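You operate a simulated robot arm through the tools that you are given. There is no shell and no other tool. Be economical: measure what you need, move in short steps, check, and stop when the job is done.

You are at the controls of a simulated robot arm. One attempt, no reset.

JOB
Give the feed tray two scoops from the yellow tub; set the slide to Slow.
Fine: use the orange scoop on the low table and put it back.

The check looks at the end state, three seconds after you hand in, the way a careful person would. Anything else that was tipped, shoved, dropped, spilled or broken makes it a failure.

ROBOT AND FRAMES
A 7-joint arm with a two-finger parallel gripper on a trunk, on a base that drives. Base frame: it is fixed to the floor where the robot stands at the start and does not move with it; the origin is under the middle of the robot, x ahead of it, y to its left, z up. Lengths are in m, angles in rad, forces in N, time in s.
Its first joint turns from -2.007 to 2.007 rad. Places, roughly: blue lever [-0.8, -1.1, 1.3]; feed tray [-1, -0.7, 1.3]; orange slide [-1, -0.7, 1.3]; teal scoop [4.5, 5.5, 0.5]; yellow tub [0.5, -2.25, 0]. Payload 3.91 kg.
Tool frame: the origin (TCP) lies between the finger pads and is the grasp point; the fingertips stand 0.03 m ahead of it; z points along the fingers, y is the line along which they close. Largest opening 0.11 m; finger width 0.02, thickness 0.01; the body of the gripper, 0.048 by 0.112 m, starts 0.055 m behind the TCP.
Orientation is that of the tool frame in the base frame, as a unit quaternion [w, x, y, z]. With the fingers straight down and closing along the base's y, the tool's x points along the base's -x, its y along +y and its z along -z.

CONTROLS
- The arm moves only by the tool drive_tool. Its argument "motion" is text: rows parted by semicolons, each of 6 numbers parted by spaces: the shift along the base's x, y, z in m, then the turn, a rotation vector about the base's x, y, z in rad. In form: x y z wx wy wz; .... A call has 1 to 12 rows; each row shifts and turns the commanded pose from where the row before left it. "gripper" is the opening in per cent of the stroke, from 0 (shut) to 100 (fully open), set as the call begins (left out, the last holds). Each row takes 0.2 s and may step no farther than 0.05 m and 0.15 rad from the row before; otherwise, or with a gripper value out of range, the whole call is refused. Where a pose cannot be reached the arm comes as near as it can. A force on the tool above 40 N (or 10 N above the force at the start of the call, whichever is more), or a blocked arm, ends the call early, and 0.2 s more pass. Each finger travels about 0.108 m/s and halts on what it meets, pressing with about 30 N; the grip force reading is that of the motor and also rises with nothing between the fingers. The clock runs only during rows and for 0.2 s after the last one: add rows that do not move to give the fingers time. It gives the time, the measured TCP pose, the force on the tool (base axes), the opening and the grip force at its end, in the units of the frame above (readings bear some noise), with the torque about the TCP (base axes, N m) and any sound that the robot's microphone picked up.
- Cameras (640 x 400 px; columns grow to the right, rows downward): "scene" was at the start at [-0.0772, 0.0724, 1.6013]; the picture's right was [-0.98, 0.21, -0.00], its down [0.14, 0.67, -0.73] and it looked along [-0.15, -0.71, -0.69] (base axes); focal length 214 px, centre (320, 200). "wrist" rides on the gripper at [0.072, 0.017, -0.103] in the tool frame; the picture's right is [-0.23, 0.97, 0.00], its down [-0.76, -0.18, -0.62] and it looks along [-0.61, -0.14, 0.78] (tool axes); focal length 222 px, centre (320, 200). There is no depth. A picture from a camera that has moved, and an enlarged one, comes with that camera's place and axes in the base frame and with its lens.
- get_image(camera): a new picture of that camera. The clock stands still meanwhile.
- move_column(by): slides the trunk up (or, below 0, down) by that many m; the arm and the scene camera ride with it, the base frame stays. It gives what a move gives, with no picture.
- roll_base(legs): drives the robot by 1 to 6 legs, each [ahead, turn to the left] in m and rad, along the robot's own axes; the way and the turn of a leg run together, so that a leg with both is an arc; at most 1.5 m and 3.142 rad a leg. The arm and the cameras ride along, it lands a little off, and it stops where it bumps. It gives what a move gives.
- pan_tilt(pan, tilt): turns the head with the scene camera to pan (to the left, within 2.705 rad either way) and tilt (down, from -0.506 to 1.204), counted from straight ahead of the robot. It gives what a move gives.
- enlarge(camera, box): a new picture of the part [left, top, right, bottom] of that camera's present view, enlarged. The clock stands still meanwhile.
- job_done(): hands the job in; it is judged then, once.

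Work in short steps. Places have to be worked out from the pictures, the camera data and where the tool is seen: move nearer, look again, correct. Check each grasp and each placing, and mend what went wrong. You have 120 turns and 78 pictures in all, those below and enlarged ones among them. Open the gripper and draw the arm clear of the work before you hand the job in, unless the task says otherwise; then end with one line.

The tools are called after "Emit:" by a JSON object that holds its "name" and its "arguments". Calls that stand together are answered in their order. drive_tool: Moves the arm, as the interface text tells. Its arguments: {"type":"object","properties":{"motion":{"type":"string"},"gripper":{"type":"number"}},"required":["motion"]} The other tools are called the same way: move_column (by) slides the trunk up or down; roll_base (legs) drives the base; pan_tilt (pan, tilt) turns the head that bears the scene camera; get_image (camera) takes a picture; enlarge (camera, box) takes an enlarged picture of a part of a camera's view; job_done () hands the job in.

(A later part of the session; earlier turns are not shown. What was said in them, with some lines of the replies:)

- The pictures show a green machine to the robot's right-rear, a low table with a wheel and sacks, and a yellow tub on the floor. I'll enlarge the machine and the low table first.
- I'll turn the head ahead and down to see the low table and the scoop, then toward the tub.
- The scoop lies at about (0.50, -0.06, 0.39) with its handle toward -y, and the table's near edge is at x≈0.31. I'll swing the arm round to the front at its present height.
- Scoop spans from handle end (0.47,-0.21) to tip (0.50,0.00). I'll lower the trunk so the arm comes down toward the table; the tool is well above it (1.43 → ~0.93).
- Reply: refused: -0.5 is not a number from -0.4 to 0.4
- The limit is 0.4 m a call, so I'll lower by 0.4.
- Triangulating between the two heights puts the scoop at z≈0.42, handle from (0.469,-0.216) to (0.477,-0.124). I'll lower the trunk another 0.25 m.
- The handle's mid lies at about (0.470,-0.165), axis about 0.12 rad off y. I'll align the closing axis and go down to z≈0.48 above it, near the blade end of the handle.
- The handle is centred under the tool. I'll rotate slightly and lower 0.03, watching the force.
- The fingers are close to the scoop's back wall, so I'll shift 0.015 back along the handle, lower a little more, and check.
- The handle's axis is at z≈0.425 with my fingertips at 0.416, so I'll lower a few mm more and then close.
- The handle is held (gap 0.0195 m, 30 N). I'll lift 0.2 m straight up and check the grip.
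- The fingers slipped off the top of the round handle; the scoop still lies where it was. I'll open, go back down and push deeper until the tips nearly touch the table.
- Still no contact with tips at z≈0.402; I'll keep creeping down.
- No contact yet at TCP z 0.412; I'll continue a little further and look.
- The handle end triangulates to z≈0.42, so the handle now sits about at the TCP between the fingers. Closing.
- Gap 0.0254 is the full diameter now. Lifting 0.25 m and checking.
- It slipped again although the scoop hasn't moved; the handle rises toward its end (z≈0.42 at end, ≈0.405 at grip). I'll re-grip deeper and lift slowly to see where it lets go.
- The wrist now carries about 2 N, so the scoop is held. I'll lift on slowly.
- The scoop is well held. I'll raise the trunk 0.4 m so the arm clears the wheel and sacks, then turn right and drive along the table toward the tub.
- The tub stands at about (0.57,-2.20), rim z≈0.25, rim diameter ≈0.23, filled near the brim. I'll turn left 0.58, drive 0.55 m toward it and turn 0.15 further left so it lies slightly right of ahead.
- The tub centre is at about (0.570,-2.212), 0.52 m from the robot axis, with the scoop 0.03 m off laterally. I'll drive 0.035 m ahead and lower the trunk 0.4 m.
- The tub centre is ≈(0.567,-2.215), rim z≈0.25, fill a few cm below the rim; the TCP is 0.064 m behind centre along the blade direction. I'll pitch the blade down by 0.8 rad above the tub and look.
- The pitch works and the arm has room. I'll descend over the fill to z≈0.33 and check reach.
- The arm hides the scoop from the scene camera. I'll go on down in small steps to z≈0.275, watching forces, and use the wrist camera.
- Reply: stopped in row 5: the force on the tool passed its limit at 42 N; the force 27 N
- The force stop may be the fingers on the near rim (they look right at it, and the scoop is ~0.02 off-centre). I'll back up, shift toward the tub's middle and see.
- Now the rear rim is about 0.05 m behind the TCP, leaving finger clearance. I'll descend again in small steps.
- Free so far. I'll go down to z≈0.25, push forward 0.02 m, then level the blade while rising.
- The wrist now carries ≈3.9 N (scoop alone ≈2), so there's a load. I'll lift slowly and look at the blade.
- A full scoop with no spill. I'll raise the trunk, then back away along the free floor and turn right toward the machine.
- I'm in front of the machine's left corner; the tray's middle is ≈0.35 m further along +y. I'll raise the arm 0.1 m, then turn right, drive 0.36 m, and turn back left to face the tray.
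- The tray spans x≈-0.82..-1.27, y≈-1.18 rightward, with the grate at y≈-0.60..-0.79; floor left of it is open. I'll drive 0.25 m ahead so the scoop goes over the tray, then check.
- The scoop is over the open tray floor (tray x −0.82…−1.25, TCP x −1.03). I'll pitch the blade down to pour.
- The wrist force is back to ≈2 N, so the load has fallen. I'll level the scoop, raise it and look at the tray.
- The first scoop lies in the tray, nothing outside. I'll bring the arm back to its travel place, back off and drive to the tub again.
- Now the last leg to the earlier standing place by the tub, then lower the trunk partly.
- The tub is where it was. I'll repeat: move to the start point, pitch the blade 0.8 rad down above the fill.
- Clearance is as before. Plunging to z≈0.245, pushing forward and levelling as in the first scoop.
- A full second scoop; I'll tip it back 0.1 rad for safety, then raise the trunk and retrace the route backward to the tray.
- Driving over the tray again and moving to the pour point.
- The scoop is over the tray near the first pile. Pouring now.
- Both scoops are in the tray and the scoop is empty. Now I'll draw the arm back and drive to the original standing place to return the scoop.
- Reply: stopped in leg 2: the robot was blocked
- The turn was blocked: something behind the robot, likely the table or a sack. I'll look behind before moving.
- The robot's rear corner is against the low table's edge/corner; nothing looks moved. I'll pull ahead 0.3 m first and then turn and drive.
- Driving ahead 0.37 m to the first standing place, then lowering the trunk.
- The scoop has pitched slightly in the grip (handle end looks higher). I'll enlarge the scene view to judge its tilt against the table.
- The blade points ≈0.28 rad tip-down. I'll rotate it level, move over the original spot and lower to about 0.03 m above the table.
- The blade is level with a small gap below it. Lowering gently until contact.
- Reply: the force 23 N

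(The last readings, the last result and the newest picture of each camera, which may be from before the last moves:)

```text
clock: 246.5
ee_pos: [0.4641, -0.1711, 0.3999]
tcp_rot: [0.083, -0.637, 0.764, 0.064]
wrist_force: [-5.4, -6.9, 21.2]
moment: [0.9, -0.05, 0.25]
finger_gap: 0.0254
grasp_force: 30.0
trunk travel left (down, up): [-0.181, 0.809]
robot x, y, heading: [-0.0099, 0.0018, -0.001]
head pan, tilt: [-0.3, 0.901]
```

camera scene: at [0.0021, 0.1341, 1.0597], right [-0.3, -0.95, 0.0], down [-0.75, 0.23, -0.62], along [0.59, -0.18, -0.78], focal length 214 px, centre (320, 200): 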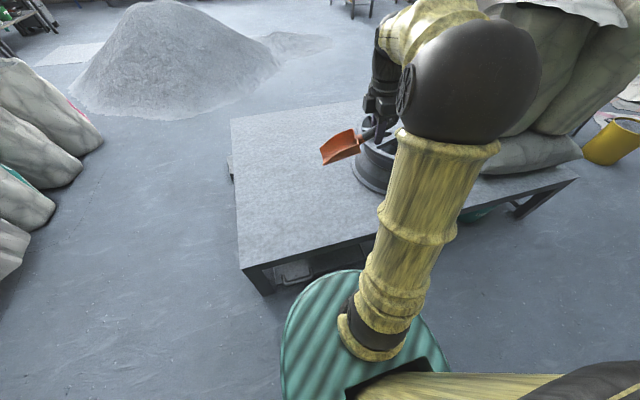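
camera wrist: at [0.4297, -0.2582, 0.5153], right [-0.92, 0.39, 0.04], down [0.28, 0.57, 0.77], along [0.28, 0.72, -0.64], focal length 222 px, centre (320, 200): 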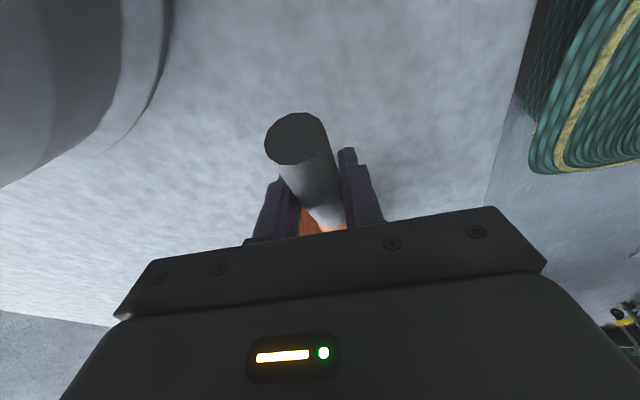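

The scoop is on the table (contact ≈21 N). I'll relieve 4 mm, then open.

Emit:
{"name": "drive_tool", "arguments": {"motion": "0 0 0.003 0 0 0;0 0 0 0 0 0"}}

Emit:
{"name": "drive_tool", "arguments": {"motion": "0 0 0 0 0 0;0 0 0 0 0 0;0 0 0 0 0 0", "gripper": 60}}

Emit:
{"name": "drive_tool", "arguments": {"motion": "0 0 0.01 0 0 0;0 0 0.03 0 0 0;0 0 0.05 0 0 0;0 0 0.05 0 0 0;0 0 0.05 0 0 0;0 0 0.05 0 0 0"}}

Emit:
{"name": "get_image", "arguments": {"camera": "wrist"}}

```text
clock: 247.1
ee_pos: [0.4636, -0.1718, 0.4026]
tcp_rot: [0.081, -0.638, 0.763, 0.067]
wrist_force: [0.7, -0.2, -2.0]
moment: [-0.16, 0.04, 0.0]
finger_gap: 0.0254
grasp_force: 30.2
trunk travel left (down, up): [-0.181, 0.809]
robot x, y, heading: [-0.0113, 0.0036, -0.002]
head pan, tilt: [-0.3, 0.901]
```

```text
clock: 247.9
ee_pos: [0.4636, -0.173, 0.4027]
tcp_rot: [0.081, -0.637, 0.764, 0.066]
wrist_force: [-0.4, 0.1, -0.2]
moment: [0.0, 0.04, 0.0]
finger_gap: 0.0658
grasp_force: 0.0
trunk travel left (down, up): [-0.181, 0.809]
robot x, y, heading: [-0.0083, 0.0046, -0.001]
head pan, tilt: [-0.3, 0.901]
```

```text
clock: 249.3
ee_pos: [0.4658, -0.1756, 0.6409]
tcp_rot: [0.081, -0.636, 0.764, 0.067]
wrist_force: [0.5, -0.2, -0.7]
moment: [-0.01, 0.02, 0.01]
finger_gap: 0.066
grasp_force: 0.0
trunk travel left (down, up): [-0.181, 0.809]
robot x, y, heading: [-0.0095, 0.001, -0.0]
head pan, tilt: [-0.3, 0.901]
```

```text
18 pictures are left
camera wrist: at [0.4333, -0.2623, 0.7279], right [-0.92, 0.39, 0.05], down [0.28, 0.57, 0.77], along [0.28, 0.72, -0.64], focal length 222 px, centre (320, 200)
```

wrist: 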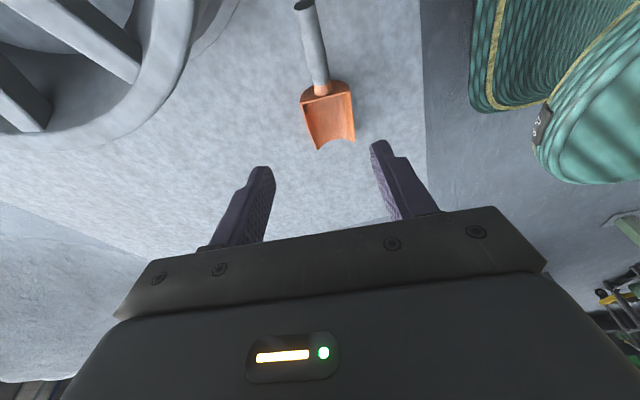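

The scoop is back at its spot, lying as before. Next: the slide. I'll straighten the tool, raise the trunk, and drive back to the machine front.

Emit:
{"name": "drive_tool", "arguments": {"motion": "0 0 0 -0.0541 0.01 0;0 0 0 -0.0541 0.01 0;0 0 0 -0.0541 0.01 0;0 0 0 -0.0541 0.01 0;0 0 0 0 0 0"}}

Emit:
{"name": "move_column", "arguments": {"by": 0.4}}

Emit:
{"name": "move_column", "arguments": {"by": 0.4}}

Emit:
{"name": "roll_base", "arguments": {"legs": [[-0.38, 0], [0, -1.571], [0.5, 0]]}}

Emit:
{"name": "pan_tilt", "arguments": {"pan": -1.3, "tilt": 0.75}}

Emit:
{"name": "get_image", "arguments": {"camera": "scene"}}

```text
clock: 250.5
ee_pos: [0.4644, -0.1721, 0.6416]
tcp_rot: [-0.002, -0.64, 0.768, -0.005]
wrist_force: [1.1, -0.3, -0.3]
moment: [-0.02, 0.06, -0.01]
finger_gap: 0.066
grasp_force: 0.1
trunk travel left (down, up): [-0.181, 0.809]
robot x, y, heading: [-0.0136, 0.0034, -0.003]
head pan, tilt: [-0.3, 0.901]
```

```text
clock: 254.3
ee_pos: [0.4656, -0.1728, 1.0416]
tcp_rot: [-0.002, -0.641, 0.767, -0.004]
wrist_force: [0.6, -0.3, -0.1]
moment: [0.02, -0.02, -0.05]
finger_gap: 0.0659
grasp_force: 0.2
trunk travel left (down, up): [-0.581, 0.409]
robot x, y, heading: [-0.0077, 0.004, -0.004]
head pan, tilt: [-0.3, 0.901]
```

```text
clock: 258.1
ee_pos: [0.4651, -0.172, 1.4407]
tcp_rot: [-0.002, -0.64, 0.768, -0.005]
wrist_force: [0.3, 0.7, -0.7]
moment: [-0.03, 0.02, 0.0]
finger_gap: 0.0664
grasp_force: 0.1
trunk travel left (down, up): [-0.981, 0.009]
robot x, y, heading: [-0.0124, 0.0023, 0.001]
head pan, tilt: [-0.3, 0.901]
```

```text
clock: 269.4
ee_pos: [-0.5646, -0.9766, 1.4406]
tcp_rot: [-0.005, 0.09, 0.996, 0.0]
wrist_force: [-0.3, 0.8, 0.2]
moment: [0.0, 0.02, 0.03]
finger_gap: 0.0659
grasp_force: 0.1
trunk travel left (down, up): [-0.981, 0.009]
robot x, y, heading: [-0.3894, -0.499, -1.57]
head pan, tilt: [-0.3, 0.901]
```

```text
clock: 270.7
ee_pos: [-0.5649, -0.9774, 1.4405]
tcp_rot: [-0.005, 0.09, 0.996, -0.001]
wrist_force: [0.7, 0.2, -0.8]
moment: [0.0, -0.02, -0.01]
finger_gap: 0.0662
grasp_force: 0.1
trunk travel left (down, up): [-0.981, 0.009]
robot x, y, heading: [-0.3874, -0.4987, -1.577]
head pan, tilt: [-1.3, 0.75]
```

```text
17 pictures are left
camera scene: at [-0.3155, -0.4629, 1.8717], right [-0.27, 0.96, 0.0], down [0.66, 0.18, -0.73], along [-0.7, -0.19, -0.68], focal length 214 px, centre (320, 200)
```

scene: 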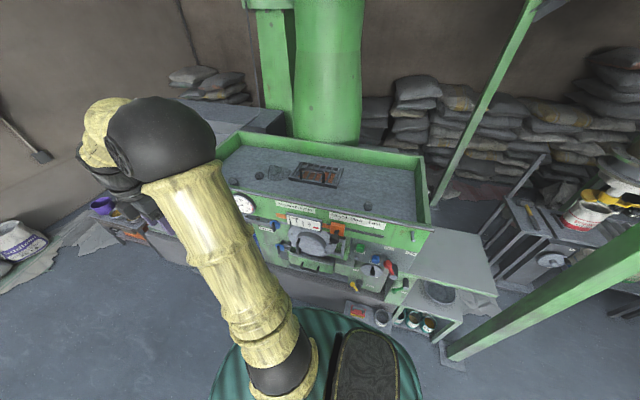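

From here the panel is in plain view, and the tool's closing line is already near y. I'll enlarge the panel to locate the slide knob.

Emit:
{"name": "enlarge", "arguments": {"camera": "scene", "box": [260, 180, 420, 280]}}

```text
4.00 times, centred on (340, 230) of scene
camera zoom: at [-0.3155, -0.4629, 1.8717], right [-0.27, 0.96, 0.0], down [0.66, 0.18, -0.73], along [-0.7, -0.19, -0.68], focal length 858 px, centre (240, 80)
```

zoom: 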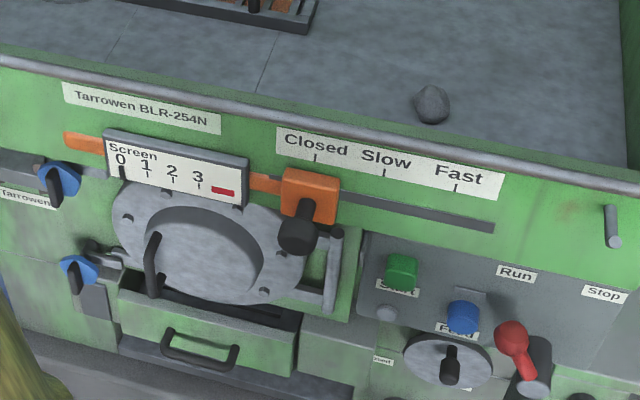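

The knob tip is at ≈(-0.757,-0.531,1.274), block at "Closed"; ticks are 0.061 m apart, so Slow is at y≈-0.469. I'll bring the tool, high up, beside the knob with the closing line along y.

Emit:
{"name": "drive_tool", "arguments": {"motion": "-0.0135 0.0446 0.004 0 0 0.018;-0.0135 0.0446 0.004 0 0 0.018;-0.0135 0.0446 0.004 0 0 0.018;-0.0135 0.0446 0.004 0 0 0.018;-0.0135 0.0446 0.004 0 0 0.018;-0.0135 0.0446 0.004 0 0 0.018;-0.0135 0.0446 0 0 0 0.018;-0.0135 0.0446 0 0 0 0.018;-0.0135 0.0446 0 0 0 0.018;-0.0135 0.0446 0 0 0 0.018;0 0 0 0 0 0"}}

Emit:
{"name": "get_image", "arguments": {"camera": "scene"}}

```text
clock: 273.1
ee_pos: [-0.7022, -0.5322, 1.4649]
tcp_rot: [-0.004, -0.001, 1.0, 0.0]
wrist_force: [0.7, -1.2, 0.8]
moment: [0.04, -0.02, 0.0]
finger_gap: 0.066
grasp_force: 0.0
trunk travel left (down, up): [-0.981, 0.009]
robot x, y, heading: [-0.3883, -0.4979, -1.575]
head pan, tilt: [-1.3, 0.75]
```

```text
15 pictures are left
camera scene: at [-0.3174, -0.4652, 1.8718], right [-0.27, 0.96, 0.0], down [0.66, 0.18, -0.73], along [-0.7, -0.19, -0.68], focal length 214 px, centre (320, 200)
```

scene: 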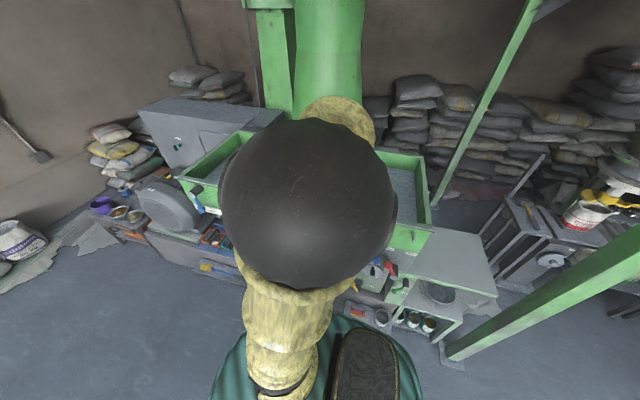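

Pose reached. I'll lean the tool 0.5 rad (top away from the panel) and descend in front of the panel, staying off it, then look with the wrist camera.

Emit:
{"name": "drive_tool", "arguments": {"motion": "0 0 0 0 0.1 0;0 0 0 0 0.1 0;0 0 0 0 0.1 0;0 0 0 0 0.1 0;0 0 0 0 0.1 0;0.005 0 -0.03 0 0 0;0.005 0 -0.03 0 0 0;0 0 -0.03 0 0 0;0 0 0 0 0 0"}}

Emit:
{"name": "get_image", "arguments": {"camera": "wrist"}}

```text
clock: 275.1
ee_pos: [-0.7071, -0.5274, 1.3912]
tcp_rot: [-0.251, -0.001, 0.968, -0.002]
wrist_force: [0.9, -0.1, 0.6]
moment: [0.0, 0.04, 0.0]
finger_gap: 0.0657
grasp_force: 0.2
out of reach, approached as far as the arm can: row 7, 8
trunk travel left (down, up): [-0.981, 0.009]
robot x, y, heading: [-0.3879, -0.501, -1.575]
head pan, tilt: [-1.3, 0.75]
```

```text
14 pictures are left
camera wrist: at [-0.7187, -0.5085, 1.5161], right [0.2, 0.97, -0.11], down [0.97, -0.18, 0.17], along [0.15, -0.14, -0.98], focal length 222 px, centre (320, 200)
```

wrist: 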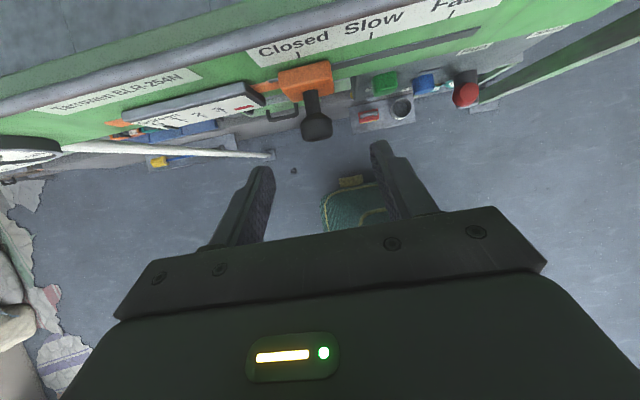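

The knob shows at (-0.761,-0.531), as computed. The arm is at its low limit with the trunk up, so I'll lower the trunk 0.105 m instead and check.

Emit:
{"name": "move_column", "arguments": {"by": -0.105}}

Emit:
{"name": "get_image", "arguments": {"camera": "wrist"}}

```text
clock: 276.4
ee_pos: [-0.7075, -0.5276, 1.2846]
tcp_rot: [-0.25, -0.001, 0.968, -0.002]
wrist_force: [-0.1, -0.8, 0.5]
moment: [0.0, 0.06, 0.0]
finger_gap: 0.0659
grasp_force: 0.1
trunk travel left (down, up): [-0.876, 0.114]
robot x, y, heading: [-0.3876, -0.5057, -1.57]
head pan, tilt: [-1.3, 0.75]
```

```text
13 pictures are left
camera wrist: at [-0.7206, -0.5088, 1.4109], right [0.2, 0.97, -0.11], down [0.97, -0.18, 0.18], along [0.15, -0.14, -0.98], focal length 222 px, centre (320, 200)
```

wrist: 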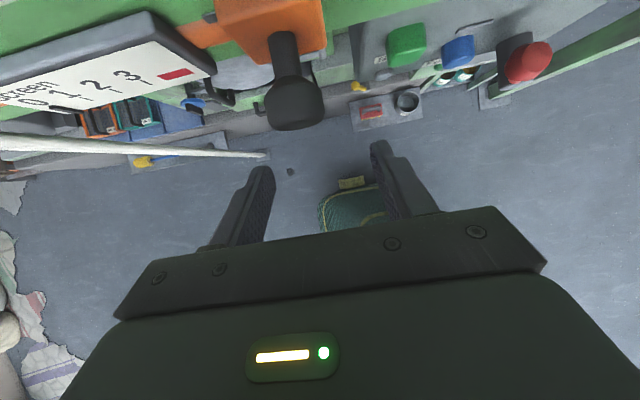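

The Screen box's right edge (y≈-0.563) is close, so I'll narrow the opening to ~0.044 m, and advance 0.043 m to straddle just the knob's cap.

Emit:
{"name": "drive_tool", "arguments": {"motion": "0 -0.003 0 0 0 0;-0.01 0 0 0 0 0;-0.01 0 0 0 0 0;-0.01 0 0 0 0 0;-0.013 0 0 0 0 0;0 0 0 0 0 0", "gripper": 40}}

Emit:
{"name": "get_image", "arguments": {"camera": "wrist"}}

```text
clock: 277.8
ee_pos: [-0.7514, -0.5296, 1.2858]
tcp_rot: [-0.251, 0.0, 0.968, -0.001]
wrist_force: [0.5, -0.1, 0.4]
moment: [0.0, 0.02, 0.01]
finger_gap: 0.0441
grasp_force: 0.1
trunk travel left (down, up): [-0.876, 0.114]
robot x, y, heading: [-0.3859, -0.4986, -1.571]
head pan, tilt: [-1.3, 0.75]
```

```text
12 pictures are left
camera wrist: at [-0.763, -0.511, 1.4113], right [0.2, 0.97, -0.11], down [0.97, -0.18, 0.18], along [0.15, -0.14, -0.98], focal length 222 px, centre (320, 200)
```

wrist: 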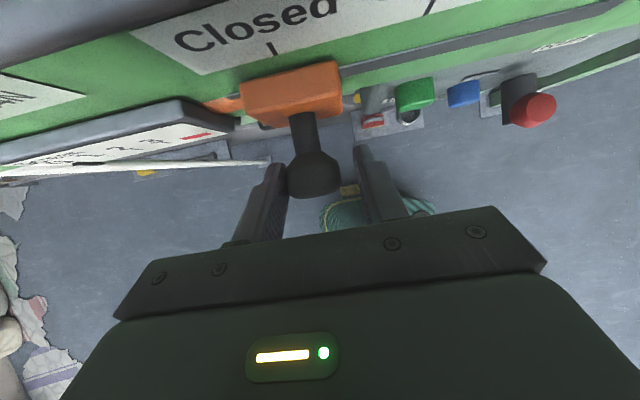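

The fingers straddle the knob's cap with no contact. Closing on it.

Emit:
{"name": "drive_tool", "arguments": {"motion": "0 0 0 0 0 0;0 0 0 0 0 0;0 0 0 0 0 0", "gripper": 0}}

```text
clock: 278.6
ee_pos: [-0.751, -0.5291, 1.2859]
tcp_rot: [-0.25, 0.0, 0.968, -0.001]
wrist_force: [-0.3, -1.1, 2.1]
moment: [0.05, -0.05, 0.14]
finger_gap: 0.0335
grasp_force: 44.4
trunk travel left (down, up): [-0.876, 0.114]
robot x, y, heading: [-0.3901, -0.4993, -1.573]
head pan, tilt: [-1.3, 0.75]
```

Gripped (gap 0.0335). I'll slide +y by 0.03 and check the force.

Emit:
{"name": "drive_tool", "arguments": {"motion": "0 0.01 0 0 0 0;0 0.01 0 0 0 0;0 0.01 0 0 0 0;0 0 0 0 0 0"}}

Emit:
{"name": "get_image", "arguments": {"camera": "wrist"}}

```text
clock: 279.6
ee_pos: [-0.7492, -0.5003, 1.2856]
tcp_rot: [-0.252, -0.001, 0.968, -0.002]
wrist_force: [0.1, -1.2, 3.3]
moment: [-0.13, 0.77, 0.11]
finger_gap: 0.0335
grasp_force: 45.1
trunk travel left (down, up): [-0.876, 0.114]
robot x, y, heading: [-0.3874, -0.5008, -1.574]
head pan, tilt: [-1.3, 0.75]
```

```text
11 pictures are left
camera wrist: at [-0.7625, -0.4812, 1.4112], right [0.2, 0.97, -0.11], down [0.97, -0.18, 0.18], along [0.15, -0.14, -0.98], focal length 222 px, centre (320, 200)
```

wrist: 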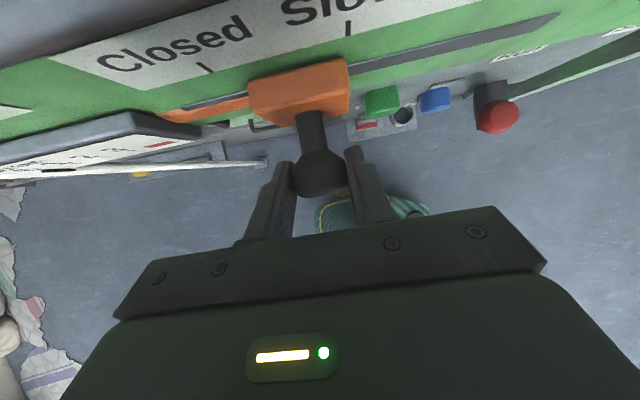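

The slide follows. Slow's tick measures at y≈-0.470, so I'll go 0.031 m further.

Emit:
{"name": "drive_tool", "arguments": {"motion": "0 0.01 0 0 0 0;0 0.01 0 0 0 0;0 0.0075 0 0 0 0;0 0.0035 0 0 0 0;0 0 0 0 0 0"}}

Emit:
{"name": "get_image", "arguments": {"camera": "wrist"}}

```text
clock: 280.8
ee_pos: [-0.7502, -0.4698, 1.2859]
tcp_rot: [-0.252, -0.001, 0.968, -0.002]
wrist_force: [0.6, -3.3, 15.3]
moment: [0.05, -0.42, 0.12]
finger_gap: 0.0333
grasp_force: 44.8
trunk travel left (down, up): [-0.876, 0.114]
robot x, y, heading: [-0.39, -0.5019, -1.578]
head pan, tilt: [-1.3, 0.75]
```

```text
10 pictures are left
camera wrist: at [-0.7619, -0.4513, 1.4112], right [0.2, 0.97, -0.11], down [0.97, -0.18, 0.17], along [0.15, -0.14, -0.98], focal length 222 px, centre (320, 200)
```

wrist: 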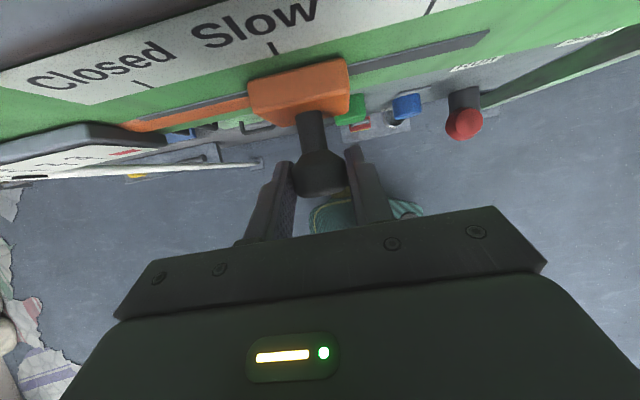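

The Slow tick now sits exactly where the Closed tick was relative to the block. Releasing and backing straight out.

Emit:
{"name": "drive_tool", "arguments": {"motion": "0 0 0 0 0 0;0 0 0 0 0 0", "gripper": 40}}

Emit:
{"name": "drive_tool", "arguments": {"motion": "0.01 0 0 0 0 0;0.015 0 0 0 0 0;0.02 0 0 0 0 0;0.02 0 0 0 0 0;0 0 0 0 0 0"}}

Emit:
{"name": "move_column", "arguments": {"by": 0.11}}

Emit:
{"name": "get_image", "arguments": {"camera": "wrist"}}

```text
clock: 281.4
ee_pos: [-0.7504, -0.468, 1.2845]
tcp_rot: [-0.25, 0.0, 0.968, -0.001]
wrist_force: [-0.2, 0.0, -0.9]
moment: [-0.01, 0.02, 0.0]
finger_gap: 0.0437
grasp_force: 0.1
trunk travel left (down, up): [-0.876, 0.114]
robot x, y, heading: [-0.3901, -0.5012, -1.571]
head pan, tilt: [-1.3, 0.75]
```

```text
clock: 282.6
ee_pos: [-0.6882, -0.4674, 1.2877]
tcp_rot: [-0.25, 0.0, 0.968, -0.002]
wrist_force: [0.6, 0.0, -1.0]
moment: [0.0, -0.03, 0.0]
finger_gap: 0.044
grasp_force: 0.0
trunk travel left (down, up): [-0.876, 0.114]
robot x, y, heading: [-0.389, -0.4972, -1.571]
head pan, tilt: [-1.3, 0.75]
```

```text
clock: 284.1
ee_pos: [-0.689, -0.4663, 1.396]
tcp_rot: [-0.25, -0.001, 0.968, -0.001]
wrist_force: [-0.8, -0.5, -0.5]
moment: [-0.02, 0.0, 0.0]
finger_gap: 0.0437
grasp_force: 0.1
trunk travel left (down, up): [-0.986, 0.004]
robot x, y, heading: [-0.3889, -0.5008, -1.577]
head pan, tilt: [-1.3, 0.75]
```

```text
9 pictures are left
camera wrist: at [-0.7007, -0.4484, 1.5223], right [0.2, 0.97, -0.11], down [0.97, -0.18, 0.18], along [0.15, -0.14, -0.98], focal length 222 px, centre (320, 200)
```

wrist: 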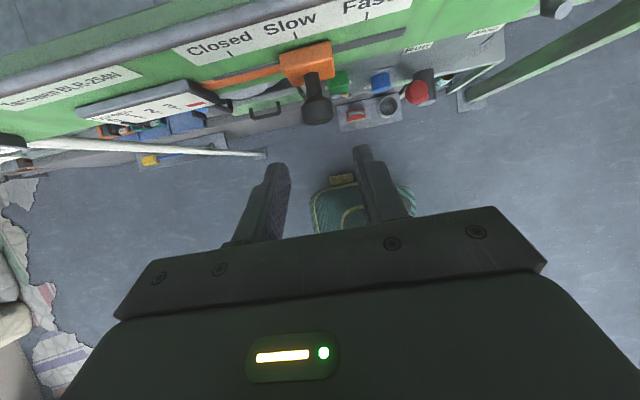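

The slide stands at Slow. I'll draw the arm away along the way it came and check tray and panel.

Emit:
{"name": "drive_tool", "arguments": {"motion": "0.01 0 0.02 0 -0.1 0;0 0 0.02 0 -0.1 0;0 0 0.02 0 -0.1 0;0 0 0.01 0 -0.1 0;0 0 0 0 -0.1 0;0.0135 -0.0446 0 0 0 -0.018;0.0135 -0.0446 0 0 0 -0.018;0.0135 -0.0446 0 0 0 -0.018;0.0135 -0.0446 0 0 0 -0.018;0.0135 -0.0446 0 0 0 -0.018;0.0135 -0.0446 0 0 0 -0.018;0.0135 -0.0446 0 0 0 -0.018", "gripper": 100}}

Emit:
{"name": "drive_tool", "arguments": {"motion": "0.0135 -0.0446 0 0 0 -0.018;0.0135 -0.0446 0 0 0 -0.018;0.0135 -0.0446 0 0 0 -0.018;0.0135 -0.0446 0 0 0 -0.018;0 0 0 0 0 0"}}

Emit:
{"name": "enlarge", "arguments": {"camera": "scene", "box": [220, 120, 460, 280]}}

```text
clock: 286.7
ee_pos: [-0.5927, -0.7925, 1.4567]
tcp_rot: [-0.003, 0.064, 0.998, -0.001]
wrist_force: [-0.7, 0.5, -0.2]
moment: [0.05, 0.04, 0.03]
finger_gap: 0.1098
grasp_force: 0.1
out of reach, approached as far as the arm can: row 1, 2
trunk travel left (down, up): [-0.986, 0.004]
robot x, y, heading: [-0.3894, -0.5031, -1.57]
head pan, tilt: [-1.3, 0.75]
```

```text
clock: 287.9
ee_pos: [-0.5369, -0.9689, 1.4594]
tcp_rot: [-0.002, 0.1, 0.995, -0.002]
wrist_force: [-0.1, 0.6, 0.7]
moment: [-0.03, 0.02, -0.01]
finger_gap: 0.1102
grasp_force: 0.1
trunk travel left (down, up): [-0.986, 0.004]
robot x, y, heading: [-0.389, -0.5003, -1.574]
head pan, tilt: [-1.3, 0.75]
```

```text
2.50 times, centred on (340, 200) of scene
camera zoom: at [-0.3158, -0.4602, 1.8766], right [-0.26, 0.96, 0.0], down [0.66, 0.18, -0.73], along [-0.71, -0.19, -0.68], focal length 536 px, centre (270, 200)
```

zoom: 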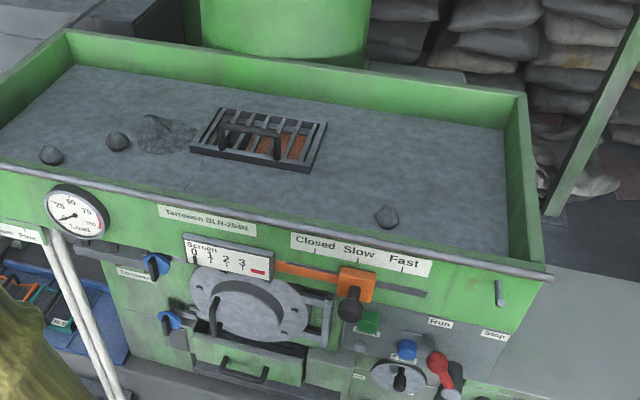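

Two scoops lie in the tray and the slide reads Slow. One last look at the table and scoop.

Emit:
{"name": "pan_tilt", "arguments": {"pan": 1.6, "tilt": 0.7}}

Emit:
{"name": "get_image", "arguments": {"camera": "scene"}}

```text
clock: 290.4
ee_pos: [-0.537, -0.9695, 1.4592]
tcp_rot: [-0.003, 0.099, 0.995, -0.002]
wrist_force: [-1.1, 0.0, -0.7]
moment: [0.05, 0.0, 0.04]
finger_gap: 0.1101
grasp_force: 0.0
trunk travel left (down, up): [-0.986, 0.004]
robot x, y, heading: [-0.3946, -0.5008, -1.57]
head pan, tilt: [1.6, 0.7]
```

```text
7 pictures are left
camera scene: at [-0.1507, -0.4386, 1.8809], right [0.03, -1.0, 0.0], down [-0.64, -0.02, -0.76], along [0.76, 0.02, -0.64], focal length 214 px, centre (320, 200)
```

scene: 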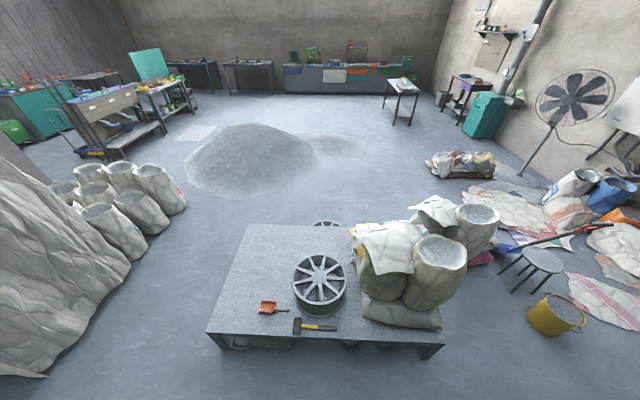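

The scoop is back on the low table, the mallet, wheel and sacks stand as before, and the arm is clear with the gripper open. Handing in.

Emit:
{"name": "job_done", "arguments": {}}

```text
The job is handed in.
```

The feed tray has two scoops from the yellow tub, the slide is set to Slow, and the orange scoop is back on the low table within a centimetre or two of its original spot. The robot's rear was blocked once while turning near the low table; nothing looked moved in the pictures afterwards.
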